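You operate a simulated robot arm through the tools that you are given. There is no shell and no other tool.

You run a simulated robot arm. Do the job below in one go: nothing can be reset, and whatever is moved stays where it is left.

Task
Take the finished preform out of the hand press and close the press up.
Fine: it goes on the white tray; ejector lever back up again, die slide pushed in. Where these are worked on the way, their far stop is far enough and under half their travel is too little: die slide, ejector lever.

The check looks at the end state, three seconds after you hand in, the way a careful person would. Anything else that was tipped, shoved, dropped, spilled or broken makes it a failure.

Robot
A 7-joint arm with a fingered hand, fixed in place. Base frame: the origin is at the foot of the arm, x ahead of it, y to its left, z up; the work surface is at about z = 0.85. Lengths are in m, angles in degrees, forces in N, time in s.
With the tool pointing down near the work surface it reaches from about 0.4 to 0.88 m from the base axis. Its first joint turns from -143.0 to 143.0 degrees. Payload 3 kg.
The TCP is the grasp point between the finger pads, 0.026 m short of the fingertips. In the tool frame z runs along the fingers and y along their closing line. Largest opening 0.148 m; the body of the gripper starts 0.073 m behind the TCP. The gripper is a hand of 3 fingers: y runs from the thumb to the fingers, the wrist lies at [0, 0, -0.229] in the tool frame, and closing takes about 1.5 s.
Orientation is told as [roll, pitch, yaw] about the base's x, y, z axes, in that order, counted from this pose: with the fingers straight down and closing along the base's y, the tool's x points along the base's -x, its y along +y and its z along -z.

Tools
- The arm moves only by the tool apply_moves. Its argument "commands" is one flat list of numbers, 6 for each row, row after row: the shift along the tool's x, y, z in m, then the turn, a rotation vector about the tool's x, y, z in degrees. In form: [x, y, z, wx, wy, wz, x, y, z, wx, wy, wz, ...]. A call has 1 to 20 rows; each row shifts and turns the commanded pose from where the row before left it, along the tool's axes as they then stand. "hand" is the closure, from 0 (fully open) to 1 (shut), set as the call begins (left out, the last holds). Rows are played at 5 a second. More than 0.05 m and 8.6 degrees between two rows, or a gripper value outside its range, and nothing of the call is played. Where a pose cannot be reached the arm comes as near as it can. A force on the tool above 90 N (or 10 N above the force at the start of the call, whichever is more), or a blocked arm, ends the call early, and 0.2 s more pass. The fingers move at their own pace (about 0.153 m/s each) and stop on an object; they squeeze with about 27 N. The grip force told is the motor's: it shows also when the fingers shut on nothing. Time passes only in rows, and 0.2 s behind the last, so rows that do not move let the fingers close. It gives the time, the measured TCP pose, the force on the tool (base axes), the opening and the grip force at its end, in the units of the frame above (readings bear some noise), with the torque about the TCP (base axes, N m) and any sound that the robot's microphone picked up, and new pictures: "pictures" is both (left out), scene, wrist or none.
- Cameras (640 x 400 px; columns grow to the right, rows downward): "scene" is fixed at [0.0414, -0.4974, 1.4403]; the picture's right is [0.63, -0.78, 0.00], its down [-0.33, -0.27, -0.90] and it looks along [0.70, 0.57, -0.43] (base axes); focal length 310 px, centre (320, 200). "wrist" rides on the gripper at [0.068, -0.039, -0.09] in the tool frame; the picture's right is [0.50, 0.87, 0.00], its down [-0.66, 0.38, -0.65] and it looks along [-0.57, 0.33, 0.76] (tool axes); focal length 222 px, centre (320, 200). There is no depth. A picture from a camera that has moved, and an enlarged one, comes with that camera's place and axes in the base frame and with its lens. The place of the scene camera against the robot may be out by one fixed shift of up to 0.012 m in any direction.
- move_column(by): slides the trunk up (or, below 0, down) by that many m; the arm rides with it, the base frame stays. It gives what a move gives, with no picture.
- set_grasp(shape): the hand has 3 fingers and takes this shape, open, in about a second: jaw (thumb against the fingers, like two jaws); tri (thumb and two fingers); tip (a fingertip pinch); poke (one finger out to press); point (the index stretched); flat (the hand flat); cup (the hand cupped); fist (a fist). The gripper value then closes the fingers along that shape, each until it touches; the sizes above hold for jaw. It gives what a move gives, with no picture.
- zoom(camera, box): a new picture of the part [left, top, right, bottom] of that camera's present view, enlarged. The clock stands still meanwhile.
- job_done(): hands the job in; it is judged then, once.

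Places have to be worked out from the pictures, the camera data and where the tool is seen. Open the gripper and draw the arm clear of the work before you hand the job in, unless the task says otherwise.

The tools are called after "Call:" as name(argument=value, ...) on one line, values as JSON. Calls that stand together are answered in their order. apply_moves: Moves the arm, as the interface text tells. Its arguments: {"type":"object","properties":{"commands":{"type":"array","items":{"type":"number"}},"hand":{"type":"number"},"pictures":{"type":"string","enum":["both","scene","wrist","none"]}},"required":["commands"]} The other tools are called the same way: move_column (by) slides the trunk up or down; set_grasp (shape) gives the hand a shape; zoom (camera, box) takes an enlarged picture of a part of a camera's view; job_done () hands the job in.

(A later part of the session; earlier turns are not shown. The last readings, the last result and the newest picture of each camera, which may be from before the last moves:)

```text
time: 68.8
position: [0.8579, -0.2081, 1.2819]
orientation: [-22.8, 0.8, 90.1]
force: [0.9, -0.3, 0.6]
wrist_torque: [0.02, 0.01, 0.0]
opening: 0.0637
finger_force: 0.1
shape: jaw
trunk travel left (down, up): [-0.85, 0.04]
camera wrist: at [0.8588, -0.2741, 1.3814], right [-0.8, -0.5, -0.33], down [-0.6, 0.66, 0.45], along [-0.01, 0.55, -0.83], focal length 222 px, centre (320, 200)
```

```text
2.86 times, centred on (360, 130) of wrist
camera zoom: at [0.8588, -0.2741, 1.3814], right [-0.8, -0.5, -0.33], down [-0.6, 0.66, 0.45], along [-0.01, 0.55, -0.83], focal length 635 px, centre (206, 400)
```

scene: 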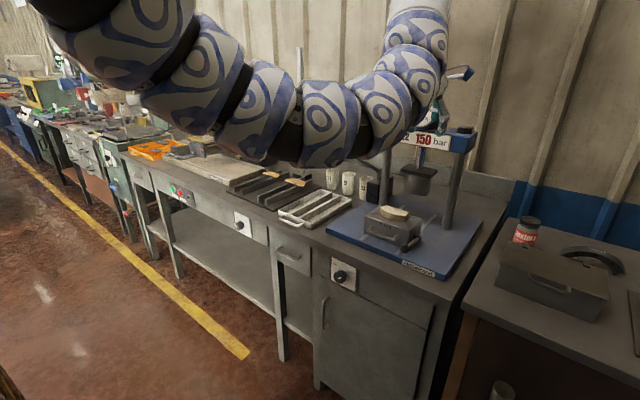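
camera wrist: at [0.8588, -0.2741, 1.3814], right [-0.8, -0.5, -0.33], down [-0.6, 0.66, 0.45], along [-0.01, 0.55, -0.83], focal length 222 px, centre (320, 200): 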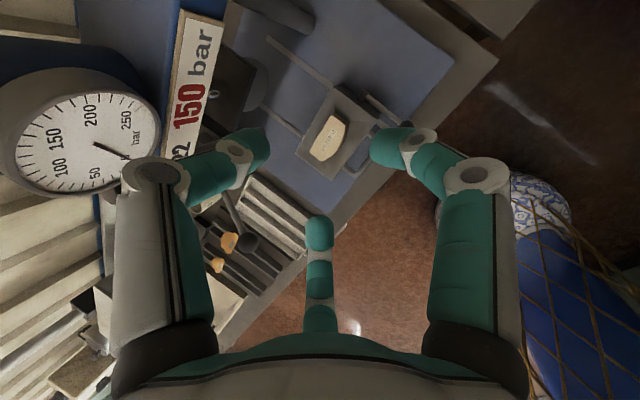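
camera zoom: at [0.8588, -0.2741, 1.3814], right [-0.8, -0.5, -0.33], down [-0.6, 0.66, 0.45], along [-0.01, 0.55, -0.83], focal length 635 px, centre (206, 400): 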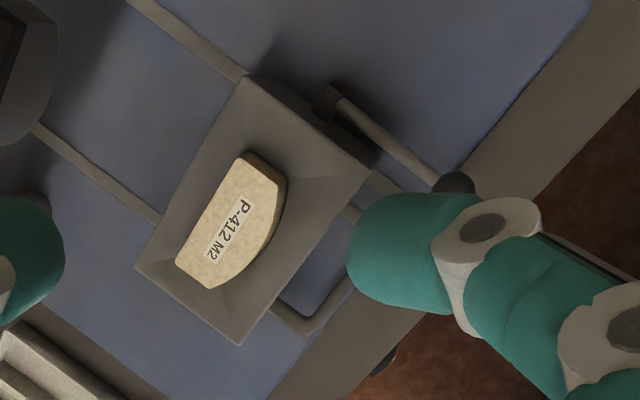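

The preform's top measures back edge x≈0.934, front bulge x≈0.889, y from -0.163 to -0.074, lying flat on the die; lever is fully down. I now bring the tool to ~10° tilt and rotate the hand 90° so that two fingers will pinch its front/back faces and the thumb its right end.

Call:
apply_moves(commands=[0, 0, 0, -6.4, 0, 0, 0, 0, 0, -6.4, 0, 0, 0, 0, 0, 0, 0, 8.2, 0, 0, 0, 0, 0, 8.2, 0, 0, 0, 0, 0, 8.2, 0, 0, 0, 0, 0, 8.2, 0, 0, 0, 0, 0, 8.2, 0, 0, 0, 0, 0, 8.2, 0, 0, 0, 0, 0, 0], pictures="scene")

```text
time: 70.8
position: [0.8494, -0.1922, 1.2679]
orientation: [-7.2, -7.1, 41.2]
force: [-0.5, 0.1, -0.2]
wrist_torque: [0.0, 0.0, 0.0]
opening: 0.0641
finger_force: 0.1
shape: jaw
out of reach, approached as far as the arm can: row 2
trunk travel left (down, up): [-0.85, 0.04]
```

scene: 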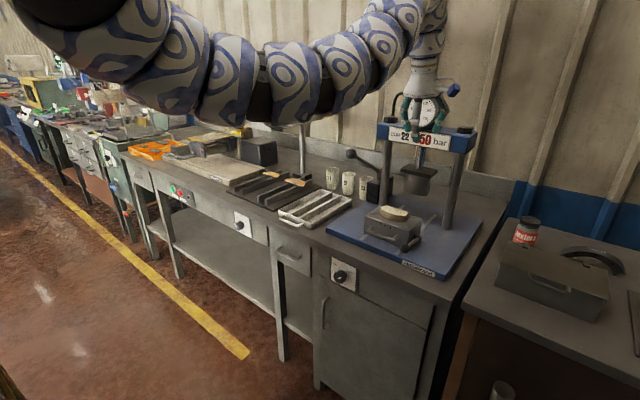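

Going well. I finish the remaining ~41° of yaw.

Call:
apply_moves(commands=[0, 0, 0, 0, 0, 8.2, 0, 0, 0, 0, 0, 8.2, 0, 0, 0, 0, 0, 8.2, 0, 0, 0, 0, 0, 8.2, 0, 0, 0, 0, 0, 8.3, 0, 0, 0, 0, 0, 0], pictures="both")

```text
time: 72.2
position: [0.8499, -0.1907, 1.267]
orientation: [-0.8, -10.1, -0.3]
force: [0.3, -0.4, -0.4]
wrist_torque: [-0.03, 0.01, -0.04]
opening: 0.064
finger_force: 0.1
shape: jaw
trunk travel left (down, up): [-0.85, 0.04]
camera wrist: at [0.7677, -0.2293, 1.3443], right [-0.49, 0.87, -0.1], down [0.53, 0.38, 0.75], along [0.69, 0.31, -0.65], focal length 222 px, centre (320, 200)
```

scene: 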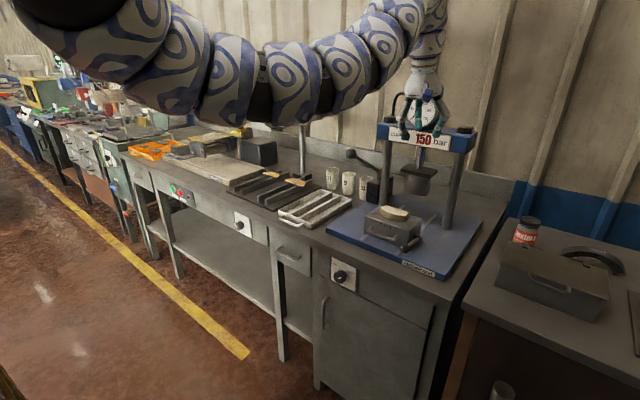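
wrist: 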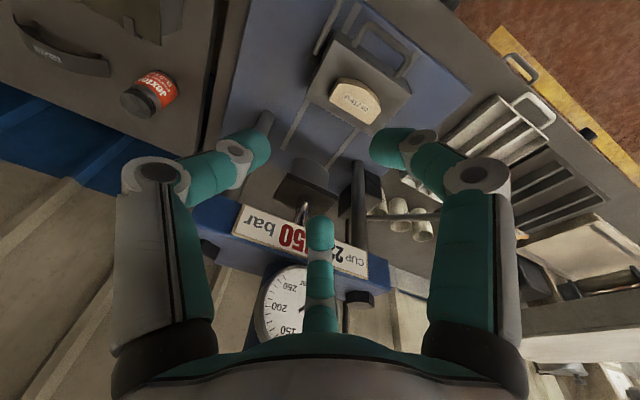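

Tool is at yaw 0, 10° tilt. I lower the trunk 0.20 m, which brings the hand straight down in front of the crosshead while keeping this arm posture.

Call:
move_column(by=-0.2)

Call:
apply_moves(commands=[0, 0.027, 0, 0, 0, 0, 0, 0.027, 0, 0, 0, 0, 0, 0, 0, 0, 0, 0], pictures="both")

Call:
zoom(camera="wrist", box=[200, 40, 460, 240])

```text
time: 74.4
position: [0.8503, -0.1922, 1.0666]
orientation: [-0.8, -10.2, -0.1]
force: [-0.2, -0.8, 0.0]
wrist_torque: [0.0, 0.0, -0.02]
opening: 0.064
finger_force: 0.0
shape: jaw
trunk travel left (down, up): [-0.65, 0.24]
```

```text
time: 75.2
position: [0.8518, -0.1386, 1.0663]
orientation: [-0.8, -10.1, -0.2]
force: [0.5, -0.3, -0.4]
wrist_torque: [0.0, 0.0, 0.02]
opening: 0.0639
finger_force: 0.0
shape: jaw
trunk travel left (down, up): [-0.65, 0.24]
camera wrist: at [0.7698, -0.176, 1.1431], right [-0.49, 0.87, -0.1], down [0.53, 0.39, 0.75], along [0.69, 0.31, -0.65], focal length 222 px, centre (320, 200)
```

scene: 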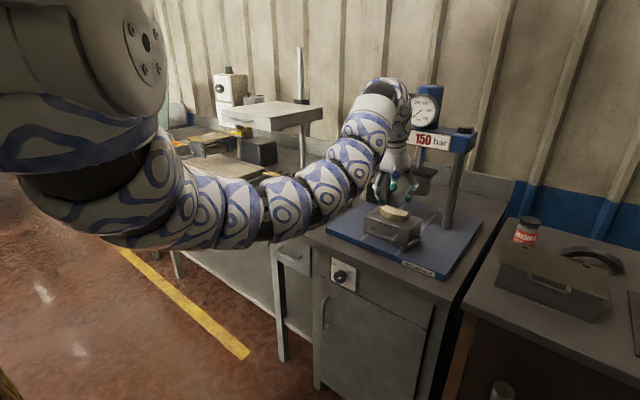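
wrist: 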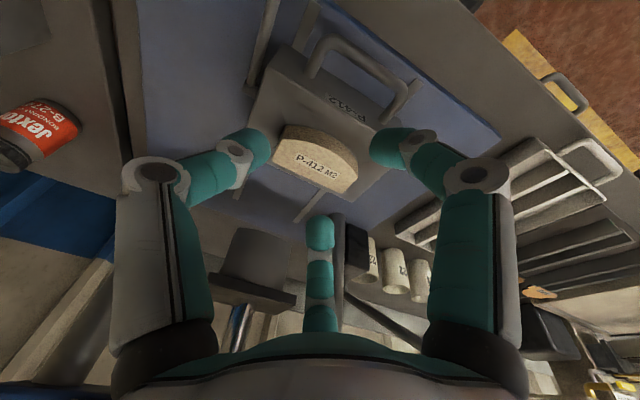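

```text
2.00 times, centred on (330, 140) of wrist
camera zoom: at [0.7698, -0.176, 1.1431], right [-0.49, 0.87, -0.1], down [0.53, 0.39, 0.75], along [0.69, 0.31, -0.65], focal length 444 px, centre (300, 320)
```

zoom: 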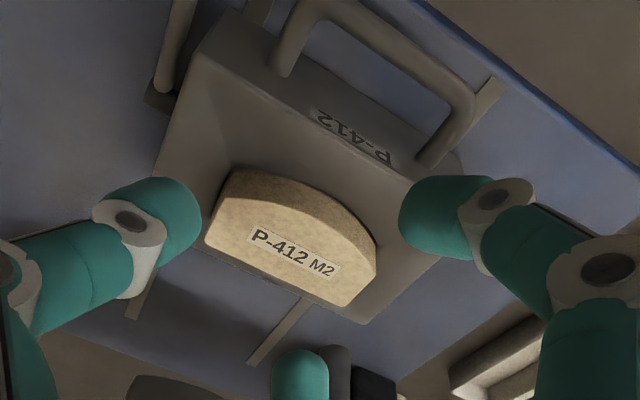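

Excellent view: the preform spans x 0.888–0.936, y -0.163…-0.072. With TCP at (0.9125, -0.137) all three fingers would meet it nearly together. I open to ~90 mm and move above it (z≈1.03).

Call:
apply_moves(commands=[-0.0268, 0.0008, 0.023, 0, 0, 0, -0.0268, 0.0008, 0.023, 0, 0, 0, 0, 0, 0, 0, 0, 0], hand=0.38, pictures="both")

Call:
zoom(camera="wrist", box=[200, 60, 460, 260])

Call:
zoom(camera="scene", box=[350, 150, 450, 250])

```text
time: 76.0
position: [0.9123, -0.1373, 1.0299]
orientation: [-0.8, -10.1, -0.3]
force: [-0.5, -0.3, -0.1]
wrist_torque: [-0.03, 0.03, -0.02]
opening: 0.0877
finger_force: 0.1
shape: jaw
trunk travel left (down, up): [-0.65, 0.24]
camera wrist: at [0.8312, -0.1749, 1.1075], right [-0.49, 0.87, -0.1], down [0.53, 0.39, 0.75], along [0.69, 0.31, -0.65], focal length 222 px, centre (320, 200)
```

scene: 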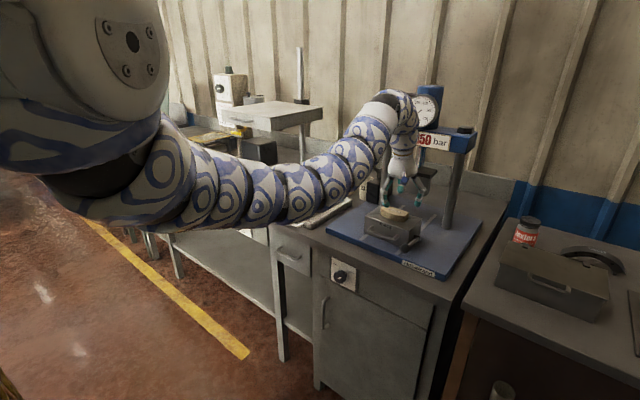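
wrist: 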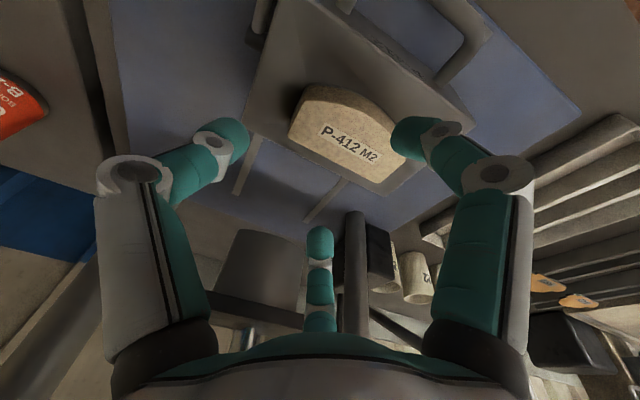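

```text
2.00 times, centred on (330, 160) of wrist
camera zoom: at [0.8312, -0.1749, 1.1075], right [-0.49, 0.87, -0.1], down [0.53, 0.39, 0.75], along [0.69, 0.31, -0.65], focal length 444 px, centre (300, 280)
```

zoom: 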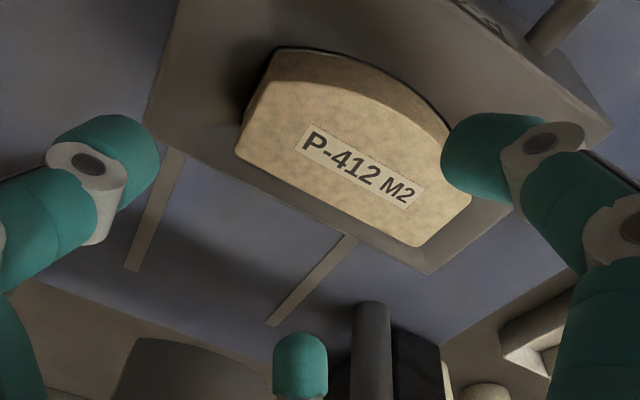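

```text
4.00 times, centred on (400, 200) of scene
camera zoom: at [0.0414, -0.4974, 1.4403], right [0.63, -0.78, 0.0], down [-0.33, -0.27, -0.9], along [0.7, 0.57, -0.43], focal length 1240 px, centre (0, 200)
```

zoom: 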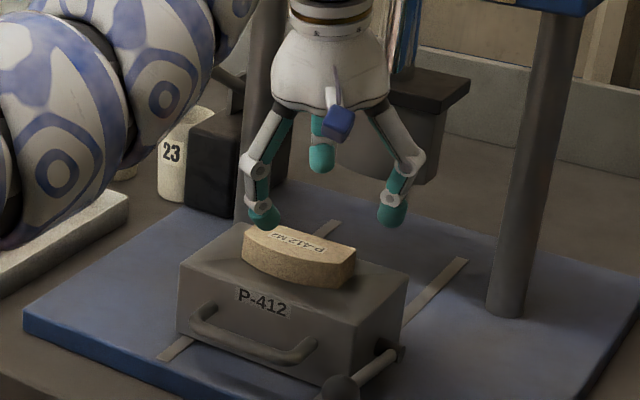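

Positions agree (back x 0.9355, bulge x 0.889, top z≈0.96). I try to reduce the tilt to ~4° so both pinching fingers reach equal height.

Call:
apply_moves(commands=[0, 0, 0, 0.8, 3, 0, 0, 0, 0, 0, 3, 0, 0, 0, 0, 0, 0, 0], pictures="none")

```text
time: 76.8
position: [0.9135, -0.1373, 1.0319]
orientation: [-1.6, -4.0, -0.4]
force: [-0.5, 0.0, 0.1]
wrist_torque: [0.02, 0.01, -0.02]
opening: 0.0878
finger_force: 0.0
shape: jaw
trunk travel left (down, up): [-0.65, 0.24]
```

That works. I level the roll and take out the last few degrees of tilt.

Call:
apply_moves(commands=[0, 0, 0, -1.6, 3, 0, 0, 0, 0, 0, 0, 0], pictures="wrist")

Call:
zoom(camera="wrist", box=[200, 60, 460, 260])

```text
time: 77.4
position: [0.9124, -0.137, 1.0303]
orientation: [-0.1, -1.1, -0.4]
force: [-0.1, 1.0, -0.1]
wrist_torque: [0.03, 0.02, 0.0]
opening: 0.0876
finger_force: 0.1
shape: jaw
trunk travel left (down, up): [-0.65, 0.24]
camera wrist: at [0.8428, -0.1755, 1.119], right [-0.49, 0.87, -0.01], down [0.65, 0.37, 0.67], along [0.58, 0.32, -0.75], focal length 222 px, centre (320, 200)
```

wrist: 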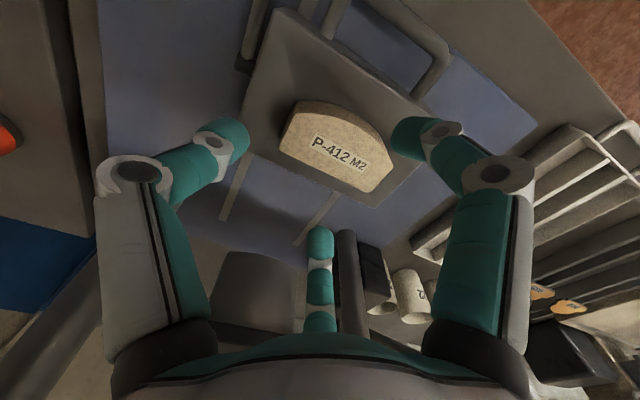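

```text
2.00 times, centred on (330, 160) of wrist
camera zoom: at [0.8428, -0.1755, 1.119], right [-0.49, 0.87, -0.01], down [0.65, 0.37, 0.67], along [0.58, 0.32, -0.75], focal length 444 px, centre (300, 280)
```

zoom: 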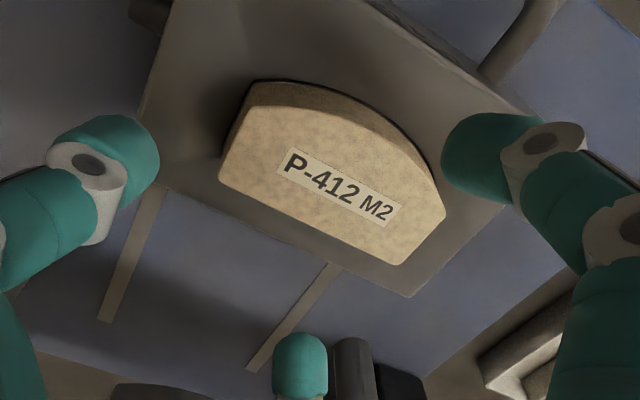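

Tool is vertical now (±1°), with the preform centred between the fingers. I descend to TCP z≈0.972.

Call:
apply_moves(commands=[0, 0, 0.02, 0, 0, 0, 0, 0, 0.02, 0, 0, 0, 0, 0, 0.018, 0, 0, 0, 0, 0, 0, 0, 0, 0], pictures="both")

Call:
zoom(camera="wrist", box=[180, 80, 460, 300])

Call:
zoom(camera="scene", box=[360, 170, 440, 240])

```text
time: 78.4
position: [0.9141, -0.137, 0.9727]
orientation: [0.0, -1.1, -0.4]
force: [-0.4, -0.4, 0.1]
wrist_torque: [-0.02, 0.02, 0.01]
opening: 0.0878
finger_force: 0.0
shape: jaw
trunk travel left (down, up): [-0.65, 0.24]
camera wrist: at [0.8436, -0.1761, 1.0618], right [-0.49, 0.87, -0.01], down [0.65, 0.37, 0.67], along [0.58, 0.32, -0.75], focal length 222 px, centre (320, 200)
```

scene: 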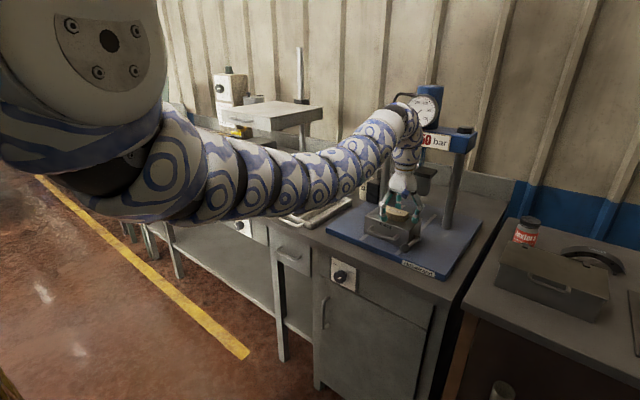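
wrist: 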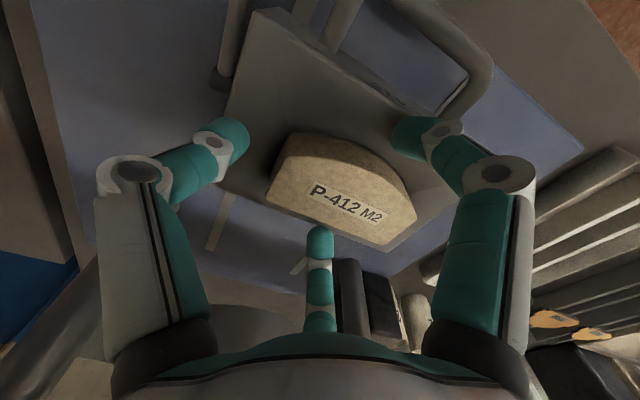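

```text
1.82 times, centred on (320, 190) of wrist
camera zoom: at [0.8436, -0.1761, 1.0618], right [-0.49, 0.87, -0.01], down [0.65, 0.37, 0.67], along [0.58, 0.32, -0.75], focal length 404 px, centre (320, 218)
```

zoom: 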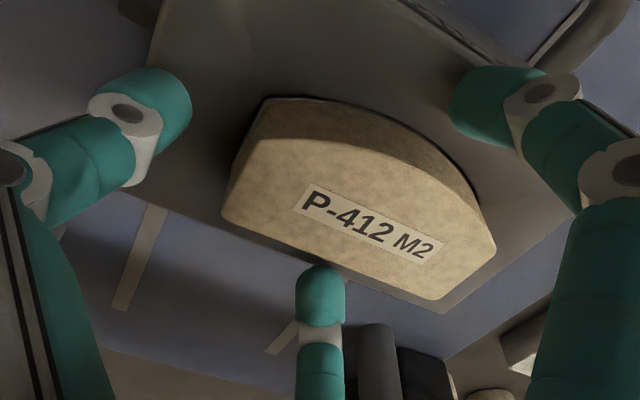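

```text
5.71 times, centred on (400, 205) of scene
camera zoom: at [0.0414, -0.4974, 1.4403], right [0.63, -0.78, 0.0], down [-0.33, -0.27, -0.9], along [0.7, 0.57, -0.43], focal length 1771 px, centre (-137, 171)
```

zoom: 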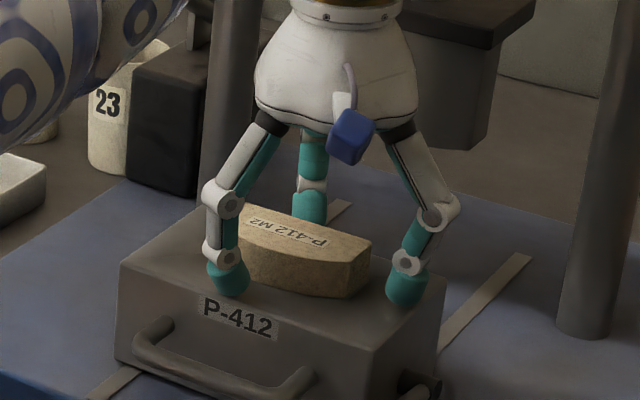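

The fingers straddle the preform as planned. I descend another 7 mm so the pads sit at mid-height, then close gently.

Call:
apply_moves(commands=[0.001, 0, 0.004, 0, 0, 0, 0.001, 0, 0.003, 0, 0, 0, 0, 0, 0, 0, 0, 0], pictures="none")

Call:
apply_moves(commands=[0, 0, 0, 0, 0, 0, 0, 0, 0, 0, 0, 0, 0, 0, 0, 0, 0, 0, 0, 0, 0, 0, 0, 0], hand=0.6, pictures="wrist")

Call:
zoom(camera="wrist", box=[180, 80, 460, 300])

Call:
zoom(camera="scene", box=[360, 170, 440, 240])

```text
time: 79.2
position: [0.909, -0.1362, 0.9709]
orientation: [-0.1, -1.4, -0.5]
force: [3.5, 0.3, 36.9]
wrist_torque: [0.1, 0.87, 0.03]
opening: 0.0866
finger_force: 0.1
shape: jaw
trunk travel left (down, up): [-0.65, 0.24]
```

```text
time: 80.2
position: [0.9089, -0.1378, 0.9705]
orientation: [0.0, -1.3, -0.5]
force: [-2.5, -6.1, 37.2]
wrist_torque: [-0.82, 0.37, 0.01]
opening: 0.0563
finger_force: 27.3
shape: jaw
trunk travel left (down, up): [-0.65, 0.24]
camera wrist: at [0.8389, -0.1766, 1.0576], right [-0.49, 0.87, -0.01], down [0.64, 0.37, 0.67], along [0.59, 0.32, -0.74], focal length 222 px, centre (320, 200)
```

wrist: 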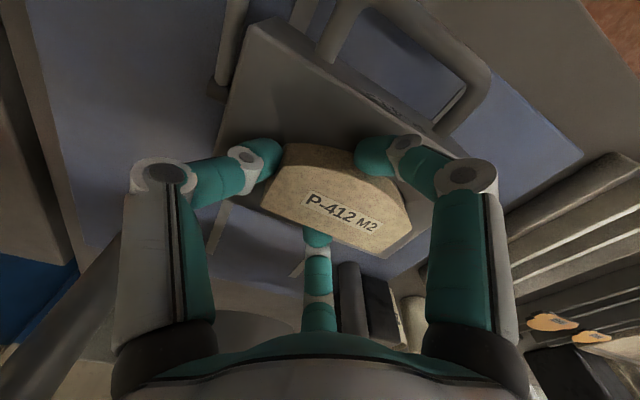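

```text
1.82 times, centred on (320, 190) of wrist
camera zoom: at [0.8389, -0.1766, 1.0576], right [-0.49, 0.87, -0.01], down [0.64, 0.37, 0.67], along [0.59, 0.32, -0.74], focal length 404 px, centre (320, 218)
```

zoom: 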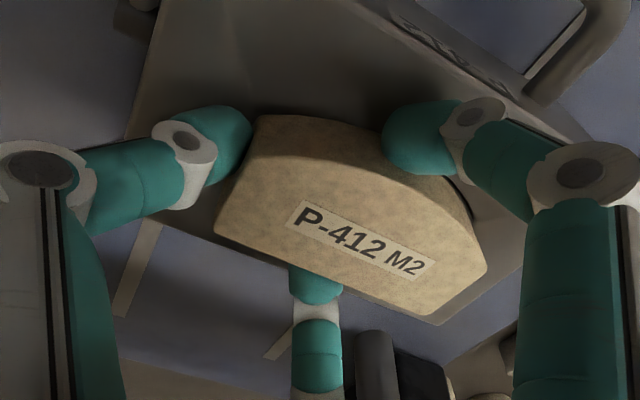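

```text
5.71 times, centred on (400, 205) of scene
camera zoom: at [0.0414, -0.4974, 1.4403], right [0.63, -0.78, 0.0], down [-0.33, -0.27, -0.9], along [0.7, 0.57, -0.43], focal length 1771 px, centre (-137, 171)
```

zoom: 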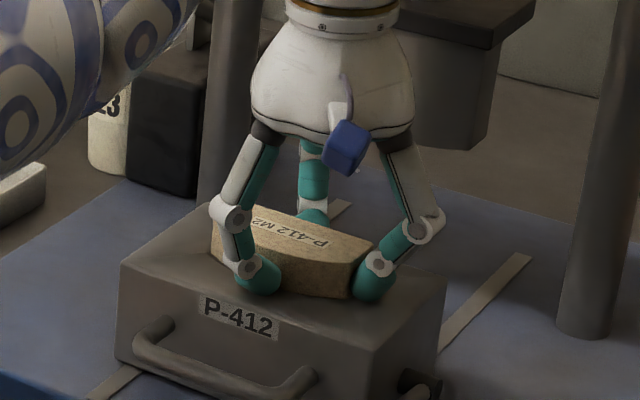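

The tips are pressing on the die top (37 N up) and the fingers already touch the preform. I relieve the vertical push by 5 mm and then close fully.

Call:
apply_moves(commands=[-0.001, 0, -0.005, 0, 0, 0, 0, 0, 0, 0, 0, 0], pictures="none")

Call:
apply_moves(commands=[0, 0, 0, 0, 0, 0, 0, 0, 0, 0, 0, 0, 0, 0, 0, 0, 0, 0, 0, 0, 0, 0, 0, 0, 0, 0, 0, 0, 0, 0], hand=1.0, pictures="both")

Call:
zoom(camera="wrist", box=[180, 80, 460, 300])

Call:
zoom(camera="scene", box=[360, 170, 440, 240])

```text
time: 80.8
position: [0.9106, -0.1381, 0.9708]
orientation: [0.0, -1.0, -0.2]
force: [-1.7, -0.7, 6.3]
wrist_torque: [-0.13, 0.19, 0.01]
opening: 0.0538
finger_force: 27.3
shape: jaw
trunk travel left (down, up): [-0.65, 0.24]
```

```text
time: 82.0
position: [0.9114, -0.1369, 0.9716]
orientation: [0.0, -1.1, -0.3]
force: [0.6, -0.3, 0.5]
wrist_torque: [0.0, 0.0, -0.02]
opening: 0.0529
finger_force: 26.9
shape: jaw
trunk travel left (down, up): [-0.65, 0.24]
camera wrist: at [0.8423, -0.1762, 1.0596], right [-0.49, 0.87, -0.01], down [0.65, 0.37, 0.67], along [0.58, 0.32, -0.75], focal length 222 px, centre (320, 200)
```

scene: 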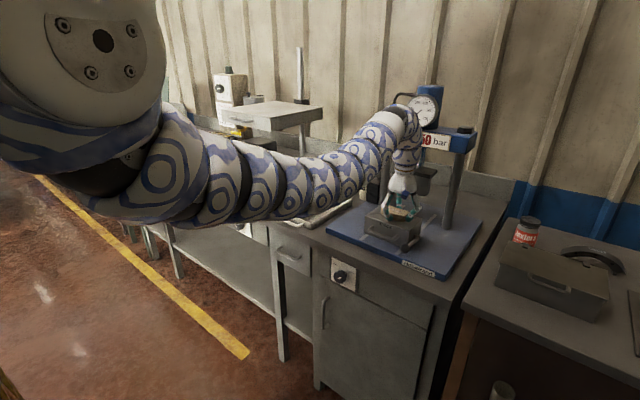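
wrist: 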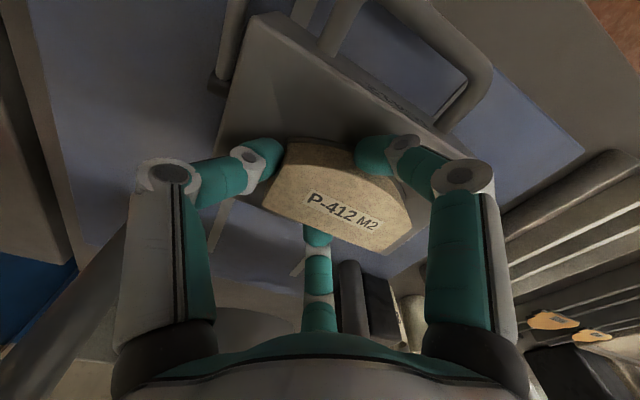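

```text
1.82 times, centred on (320, 190) of wrist
camera zoom: at [0.8423, -0.1762, 1.0596], right [-0.49, 0.87, -0.01], down [0.65, 0.37, 0.67], along [0.58, 0.32, -0.75], focal length 404 px, centre (320, 218)
```

zoom: 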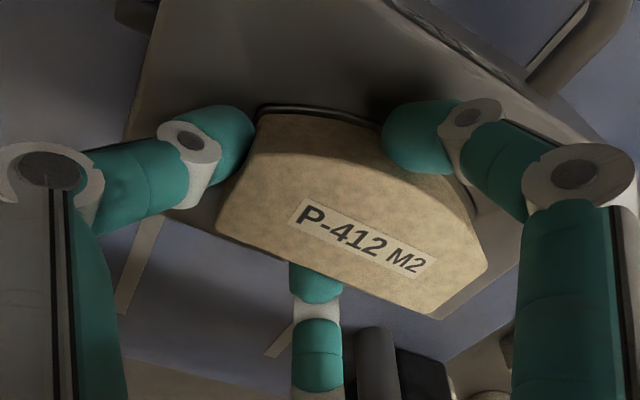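

```text
5.71 times, centred on (400, 205) of scene
camera zoom: at [0.0414, -0.4974, 1.4403], right [0.63, -0.78, 0.0], down [-0.33, -0.27, -0.9], along [0.7, 0.57, -0.43], focal length 1771 px, centre (-137, 171)
```

zoom: 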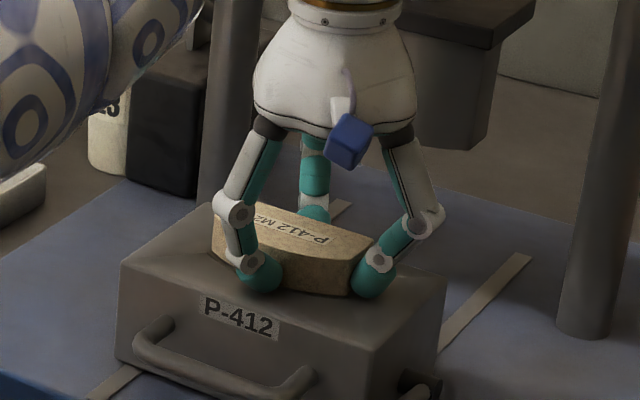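

All three fingers hold the preform (opening 53 mm). I lift it slowly by 3 cm and check that it stays in the grip.

Call:
apply_moves(commands=[0, 0, -0.01, 0, 0, 0, 0, 0, -0.01, 0, 0, 0, 0, 0, -0.01, 0, 0, 0, 0, 0, 0, 0, 0, 0], pictures="wrist")

Call:
zoom(camera="scene", box=[360, 160, 440, 240])

```text
time: 83.0
position: [0.9109, -0.1369, 1.0009]
orientation: [-0.1, -1.3, -0.4]
force: [0.4, 0.6, -1.8]
wrist_torque: [-0.03, 0.02, 0.0]
opening: 0.0529
finger_force: 26.9
shape: jaw
trunk travel left (down, up): [-0.65, 0.24]
camera wrist: at [0.8418, -0.1761, 1.09], right [-0.49, 0.87, -0.01], down [0.65, 0.37, 0.67], along [0.58, 0.32, -0.75], focal length 222 px, centre (320, 200)
```

wrist: 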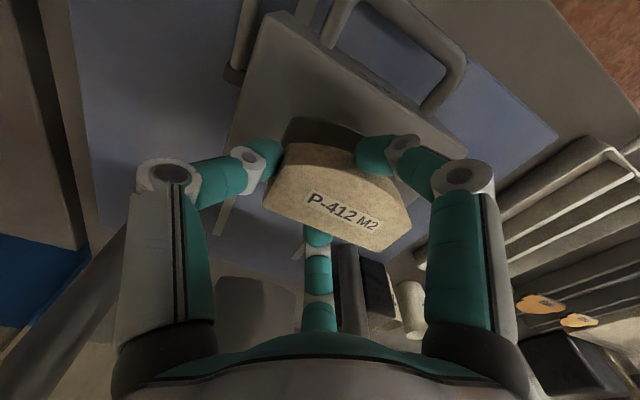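

```text
5.00 times, centred on (400, 200) of scene
camera zoom: at [0.0414, -0.4974, 1.4403], right [0.63, -0.78, 0.0], down [-0.33, -0.27, -0.9], along [0.7, 0.57, -0.43], focal length 1550 px, centre (-80, 200)
```

zoom: 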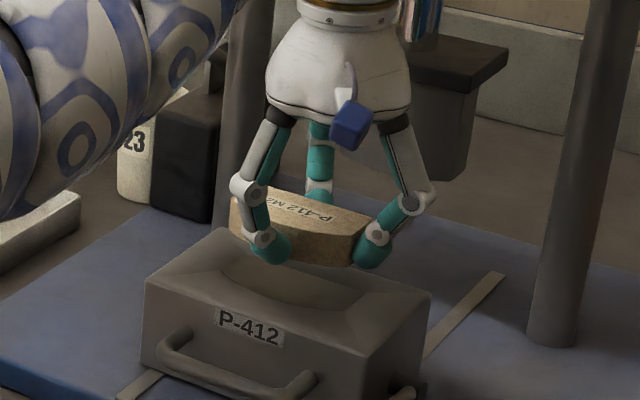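

The preform is out and held level; the cavity is empty. I move back 4 cm in x and raise the trunk so the load passes above the pump lever's ball (top ≈1.15 m).

Call:
apply_moves(commands=[0.02, 0, -0.015, 0, 0, 0, 0.02, 0, -0.015, 0, 0, 0, 0, 0, 0, 0, 0, 0], pictures="none")

Call:
move_column(by=0.2)

Call:
zoom(camera="wrist", box=[0, 0, 640, 400])

Call:
zoom(camera="scene", box=[0, 0, 640, 400])

```text
time: 83.8
position: [0.8708, -0.1372, 1.031]
orientation: [0.1, -1.1, -0.3]
force: [-0.1, -0.2, -1.0]
wrist_torque: [0.01, 0.01, -0.03]
opening: 0.0522
finger_force: 27.4
shape: jaw
trunk travel left (down, up): [-0.65, 0.24]
```

```text
time: 85.9
position: [0.8704, -0.1372, 1.2302]
orientation: [0.0, -1.1, -0.3]
force: [0.6, -0.9, -0.8]
wrist_torque: [-0.03, 0.02, 0.02]
opening: 0.0523
finger_force: 27.1
shape: jaw
trunk travel left (down, up): [-0.85, 0.04]
```

```text
1.00 times, centred on (320, 200) of wrist (not enlarged: the box is as wide or as high as the picture)
camera zoom: at [0.8014, -0.1758, 1.319], right [-0.49, 0.87, -0.01], down [0.65, 0.37, 0.67], along [0.58, 0.32, -0.75], focal length 222 px, centre (320, 200)
```

zoom: 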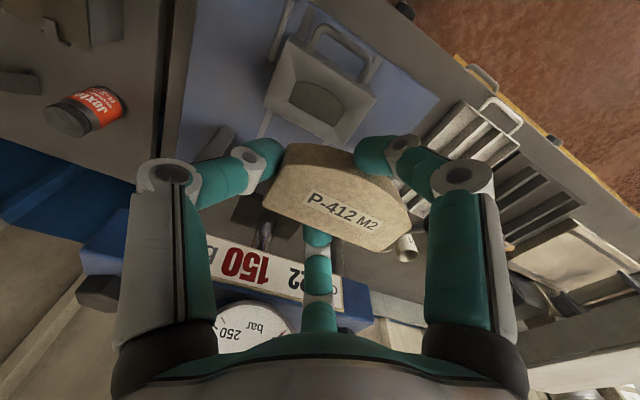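

```text
1.00 times, centred on (320, 200) of scene (not enlarged: the box is as wide or as high as the picture)
camera zoom: at [0.0414, -0.4974, 1.4403], right [0.63, -0.78, 0.0], down [-0.33, -0.27, -0.9], along [0.7, 0.57, -0.43], focal length 310 px, centre (320, 200)
```

zoom: 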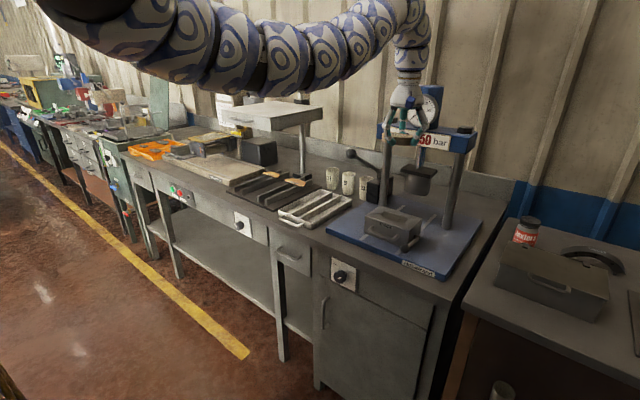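

All clear. Now I carry the preform left at z≈1.23, above the pump lever, in two stages.

Call:
apply_moves(commands=[0, 0.035, 0, 0, 0, 0, 0, 0.035, 0, 0, 0, 0, 0, 0.035, 0, 0, 0, 0, 0, 0.035, 0, 0, 0, 0, 0, 0, 0, 0, 0, 0], pictures="none")

Call:
apply_moves(commands=[0, 0.035, 0, 0, 0, 0, 0, 0.035, 0, 0, 0, 0, 0, 0.035, 0, 0, 0, 0, 0, 0.035, 0, 0, 0, 0, 0, 0.035, 0, 0, 0, 0, 0, 0.022, 0, 0, 0, 0, 0, 0, 0, 0, 0, 0], pictures="both")

```text
time: 87.1
position: [0.8727, 0.0031, 1.2299]
orientation: [0.0, -1.1, -0.4]
force: [-0.2, 0.0, -1.2]
wrist_torque: [0.01, -0.01, 0.01]
opening: 0.0522
finger_force: 26.7
shape: jaw
trunk travel left (down, up): [-0.85, 0.04]
```

```text
time: 88.7
position: [0.871, 0.1875, 1.2284]
orientation: [-0.1, -1.1, -0.4]
force: [0.1, 0.0, -0.6]
wrist_torque: [-0.02, -0.01, -0.03]
opening: 0.0522
finger_force: 26.7
shape: jaw
out of reach, approached as far as the arm can: row 6
trunk travel left (down, up): [-0.85, 0.04]
camera wrist: at [0.8015, 0.1488, 1.3177], right [-0.49, 0.87, -0.01], down [0.65, 0.37, 0.67], along [0.58, 0.32, -0.75], focal length 222 px, centre (320, 200)
```

scene: 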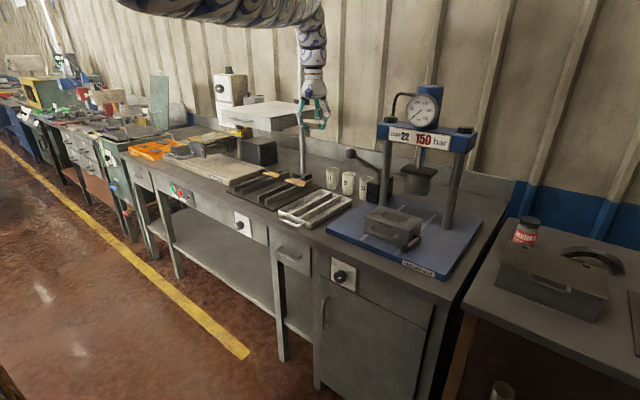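
wrist: 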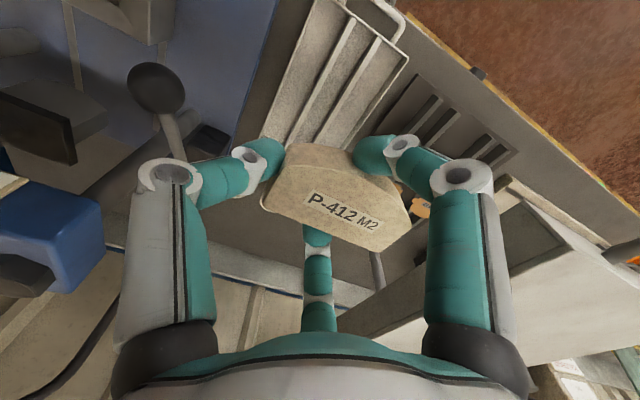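

The preform is above the tray area. I zoom the wrist view to locate the tray and its ribs precisely.

Call:
zoom(camera="wrist", box=[230, 0, 430, 160])

Call:
zoom(camera="scene", box=[260, 170, 360, 240])

```text
2.50 times, centred on (330, 80) of wrist
camera zoom: at [0.8015, 0.1488, 1.3177], right [-0.49, 0.87, -0.01], down [0.65, 0.37, 0.67], along [0.58, 0.32, -0.75], focal length 555 px, centre (295, 500)
```

zoom: 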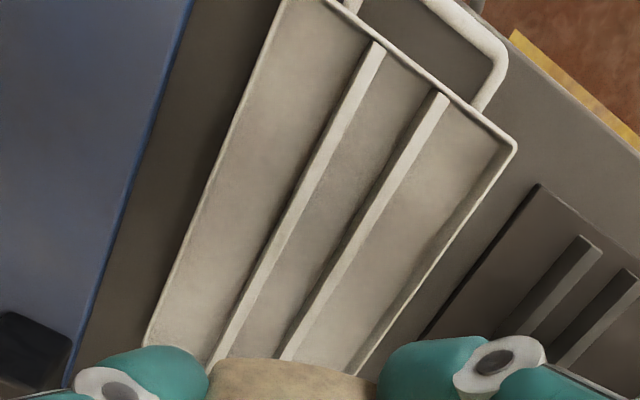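

```text
5.71 times, centred on (310, 205) of scene
camera zoom: at [0.0414, -0.4974, 1.4403], right [0.63, -0.78, 0.0], down [-0.33, -0.27, -0.9], along [0.7, 0.57, -0.43], focal length 1771 px, centre (377, 171)
```

zoom: 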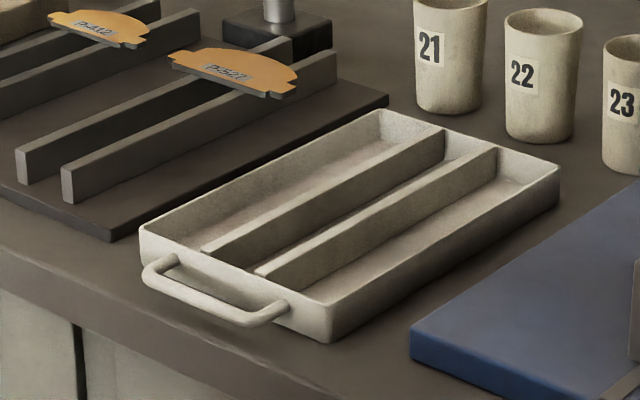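

Tray ribs run along x at y≈0.197 and 0.247 (tops ≈0.875), rim y 0.1385–0.306. I'll set the preform across both ribs at about (0.85, 0.226), so TCP → (0.85, 0.206), then lower the trunk 0.27 m.

Call:
apply_moves(commands=[0.021, 0.0, 0, 0, 0, 0, 0, 0.0185, 0, 0, 0, 0, 0, 0, 0, 0, 0, 0], pictures="none")

Call:
move_column(by=-0.27)

Call:
zoom(camera="wrist", box=[0, 0, 640, 400])

Call:
zoom(camera="scene", box=[240, 120, 400, 240])

```text
time: 89.5
position: [0.8492, 0.2058, 1.2304]
orientation: [0.2, -1.1, -0.6]
force: [-0.5, 0.0, -0.8]
wrist_torque: [-0.01, 0.02, -0.01]
opening: 0.0519
finger_force: 26.7
shape: jaw
trunk travel left (down, up): [-0.85, 0.04]
```

```text
time: 92.3
position: [0.85, 0.2077, 0.9614]
orientation: [0.1, -1.1, -0.3]
force: [0.2, -0.4, -0.8]
wrist_torque: [-0.03, -0.01, 0.0]
opening: 0.0518
finger_force: 27.3
shape: jaw
trunk travel left (down, up): [-0.58, 0.31]
```

```text
1.00 times, centred on (320, 200) of wrist (not enlarged: the box is as wide or as high as the picture)
camera zoom: at [0.7808, 0.1686, 1.0492], right [-0.49, 0.87, -0.01], down [0.65, 0.37, 0.67], along [0.58, 0.32, -0.75], focal length 222 px, centre (320, 200)
```

zoom: 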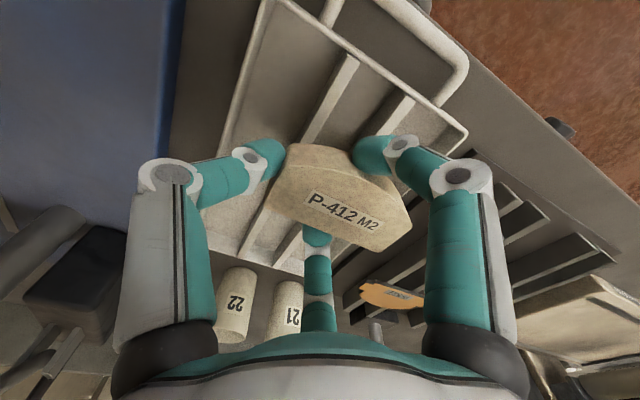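

```text
3.33 times, centred on (320, 180) of scene
camera zoom: at [0.0414, -0.4974, 1.4403], right [0.63, -0.78, 0.0], down [-0.33, -0.27, -0.9], along [0.7, 0.57, -0.43], focal length 1033 px, centre (320, 267)
```

zoom: 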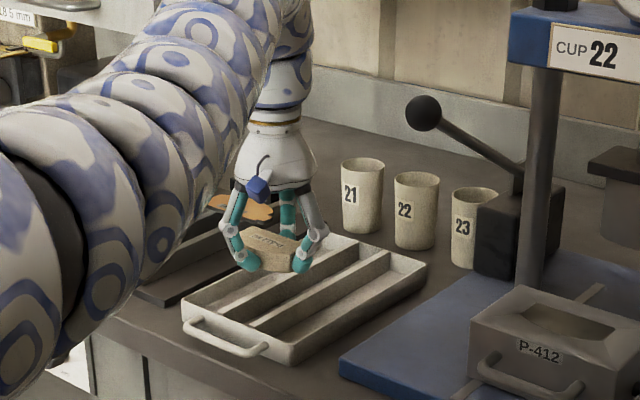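

The preform hovers over both ribs (measured at y≈0.199 and 0.250). I lower 4 cm and then feel for contact in small steps.

Call:
apply_moves(commands=[0, -0.001, 0.015, 0, 0, 0, 0, 0, 0.015, 0, 0, 0, 0, 0, 0.008, 0, 0, 0, 0, 0, 0, 0, 0, 0], pictures="both")

Call:
zoom(camera="scene", box=[270, 160, 350, 230])

```text
time: 93.3
position: [0.8503, 0.2054, 0.9224]
orientation: [0.1, -1.1, -0.5]
force: [0.2, -0.1, 0.0]
wrist_torque: [-0.05, 0.07, -0.01]
opening: 0.052
finger_force: 27.3
shape: jaw
trunk travel left (down, up): [-0.58, 0.31]
camera wrist: at [0.781, 0.1668, 1.0109], right [-0.49, 0.87, -0.01], down [0.65, 0.37, 0.67], along [0.58, 0.32, -0.75], focal length 222 px, centre (320, 200)
```

scene: 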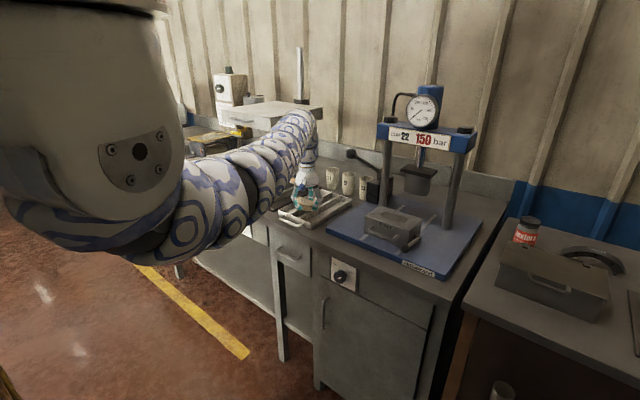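
wrist: 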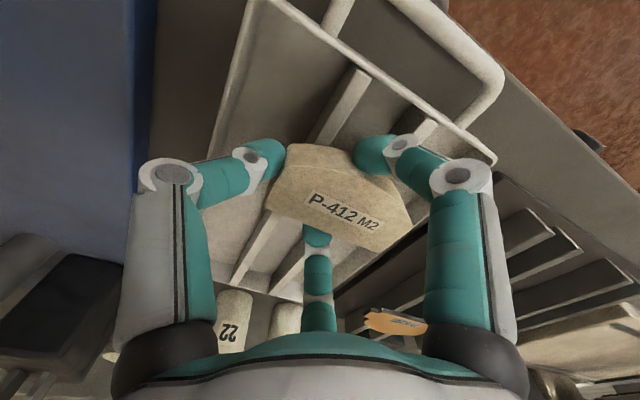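

```text
5.71 times, centred on (310, 195) of scene
camera zoom: at [0.0414, -0.4974, 1.4403], right [0.63, -0.78, 0.0], down [-0.33, -0.27, -0.9], along [0.7, 0.57, -0.43], focal length 1771 px, centre (377, 229)
```

zoom: 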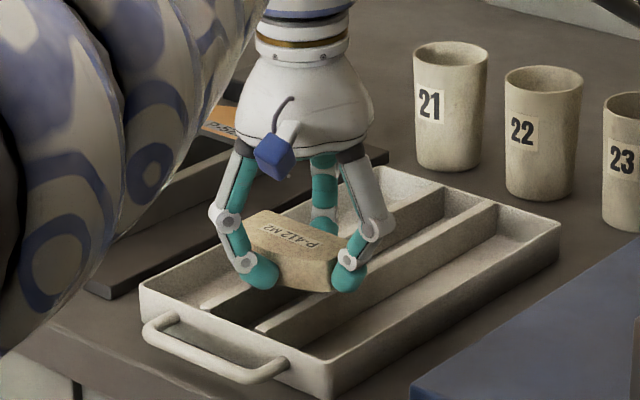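

About 1.5 cm above the ribs and well aligned. I lower in small steps watching the vertical force.

Call:
apply_moves(commands=[0, 0, 0.005, 0, 0, 0, 0, 0, 0.003, 0, 0, 0, 0, 0, 0, 0, 0, 0], pictures="none")

Call:
apply_moves(commands=[0, 0, 0.003, 0, 0, 0, 0, 0, 0, 0, 0, 0], pictures="none")

```text
time: 94.1
position: [0.8515, 0.2062, 0.9139]
orientation: [0.0, -1.0, -0.4]
force: [0.3, -0.4, -0.3]
wrist_torque: [-0.02, -0.01, -0.01]
opening: 0.0517
finger_force: 26.7
shape: jaw
trunk travel left (down, up): [-0.58, 0.31]
```

```text
time: 94.7
position: [0.8509, 0.2059, 0.9113]
orientation: [0.0, -1.2, -0.4]
force: [-0.3, -0.5, -0.1]
wrist_torque: [-0.01, 0.0, -0.02]
opening: 0.0515
finger_force: 27.0
shape: jaw
trunk travel left (down, up): [-0.58, 0.31]
```

No contact yet at TCP z≈0.911. I continue down in 2–3 mm steps.

Call:
apply_moves(commands=[0, 0, 0.003, 0, 0, 0, 0, 0, 0, 0, 0, 0], pictures="none")

Call:
apply_moves(commands=[0, 0, 0.002, 0, 0, 0, 0, 0, 0, 0, 0, 0], pictures="wrist")

Call:
zoom(camera="scene", box=[270, 160, 350, 230])

```text
time: 95.3
position: [0.8498, 0.2048, 0.9092]
orientation: [0.0, -1.1, -0.4]
force: [0.2, 0.5, -0.7]
wrist_torque: [-0.01, 0.02, 0.02]
opening: 0.0516
finger_force: 27.5
shape: jaw
trunk travel left (down, up): [-0.58, 0.31]
```

```text
time: 95.9
position: [0.851, 0.2052, 0.9078]
orientation: [0.0, -1.2, -0.5]
force: [1.2, 0.9, 6.2]
wrist_torque: [0.05, 0.11, -0.06]
opening: 0.0515
finger_force: 27.3
shape: jaw
trunk travel left (down, up): [-0.58, 0.31]
camera wrist: at [0.7814, 0.1672, 0.9963], right [-0.49, 0.87, -0.01], down [0.64, 0.37, 0.67], along [0.58, 0.32, -0.74], focal length 222 px, centre (320, 200)
```

wrist: 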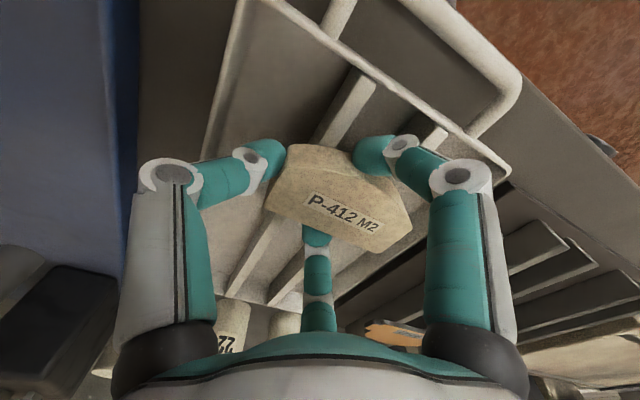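

```text
5.71 times, centred on (310, 195) of scene
camera zoom: at [0.0414, -0.4974, 1.4403], right [0.63, -0.78, 0.0], down [-0.33, -0.27, -0.9], along [0.7, 0.57, -0.43], focal length 1771 px, centre (377, 229)
```

zoom: 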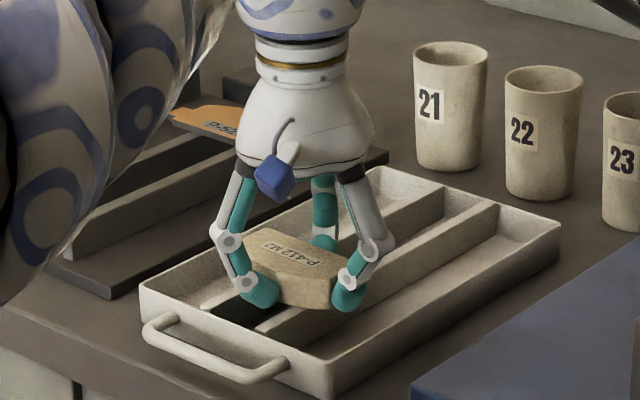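

Contact: 6 N upward at TCP z≈0.908 – the preform rests on the ribs. I settle 1 mm and open the fingers just a little to release it.

Call:
apply_moves(commands=[0, 0, 0.001, 0, 0, 0, 0, 0, 0, 0, 0, 0], pictures="none")

Call:
apply_moves(commands=[0, 0, 0, 0, 0, 0, 0, 0, 0, 0, 0, 0, 0, 0, 0, 0, 0, 0, 0, 0, 0, 0, 0, 0], hand=0.54, pictures="wrist")

Call:
zoom(camera="wrist", box=[180, 80, 460, 300])

Call:
zoom(camera="scene", box=[270, 160, 350, 230])

```text
time: 96.5
position: [0.8512, 0.2067, 0.9074]
orientation: [0.0, -1.2, -0.3]
force: [0.0, 0.6, 13.0]
wrist_torque: [0.0, 0.1, -0.03]
opening: 0.0517
finger_force: 27.4
shape: jaw
trunk travel left (down, up): [-0.58, 0.31]
```

```text
time: 97.5
position: [0.8508, 0.2059, 0.9051]
orientation: [0.0, -1.2, -0.4]
force: [0.8, -0.5, 0.1]
wrist_torque: [0.02, 0.03, 0.03]
opening: 0.0651
finger_force: 0.1
shape: jaw
trunk travel left (down, up): [-0.58, 0.31]
camera wrist: at [0.7817, 0.1672, 0.9945], right [-0.49, 0.87, -0.01], down [0.65, 0.37, 0.67], along [0.58, 0.32, -0.75], focal length 222 px, centre (320, 200)
```

wrist: 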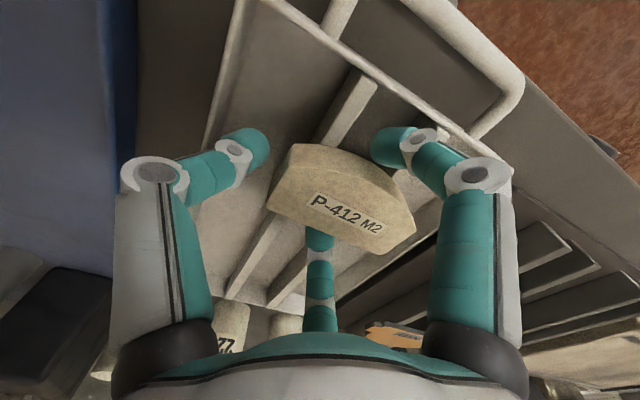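

```text
1.82 times, centred on (320, 190) of wrist
camera zoom: at [0.7817, 0.1672, 0.9945], right [-0.49, 0.87, -0.01], down [0.65, 0.37, 0.67], along [0.58, 0.32, -0.75], focal length 404 px, centre (320, 218)
```

zoom: 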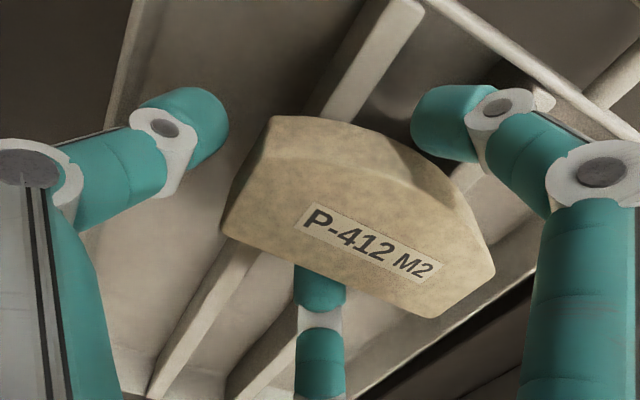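

```text
5.71 times, centred on (310, 195) of scene
camera zoom: at [0.0414, -0.4974, 1.4403], right [0.63, -0.78, 0.0], down [-0.33, -0.27, -0.9], along [0.7, 0.57, -0.43], focal length 1771 px, centre (377, 229)
```

zoom: 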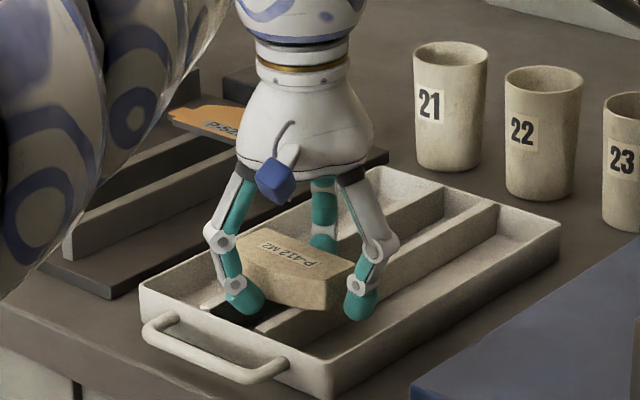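

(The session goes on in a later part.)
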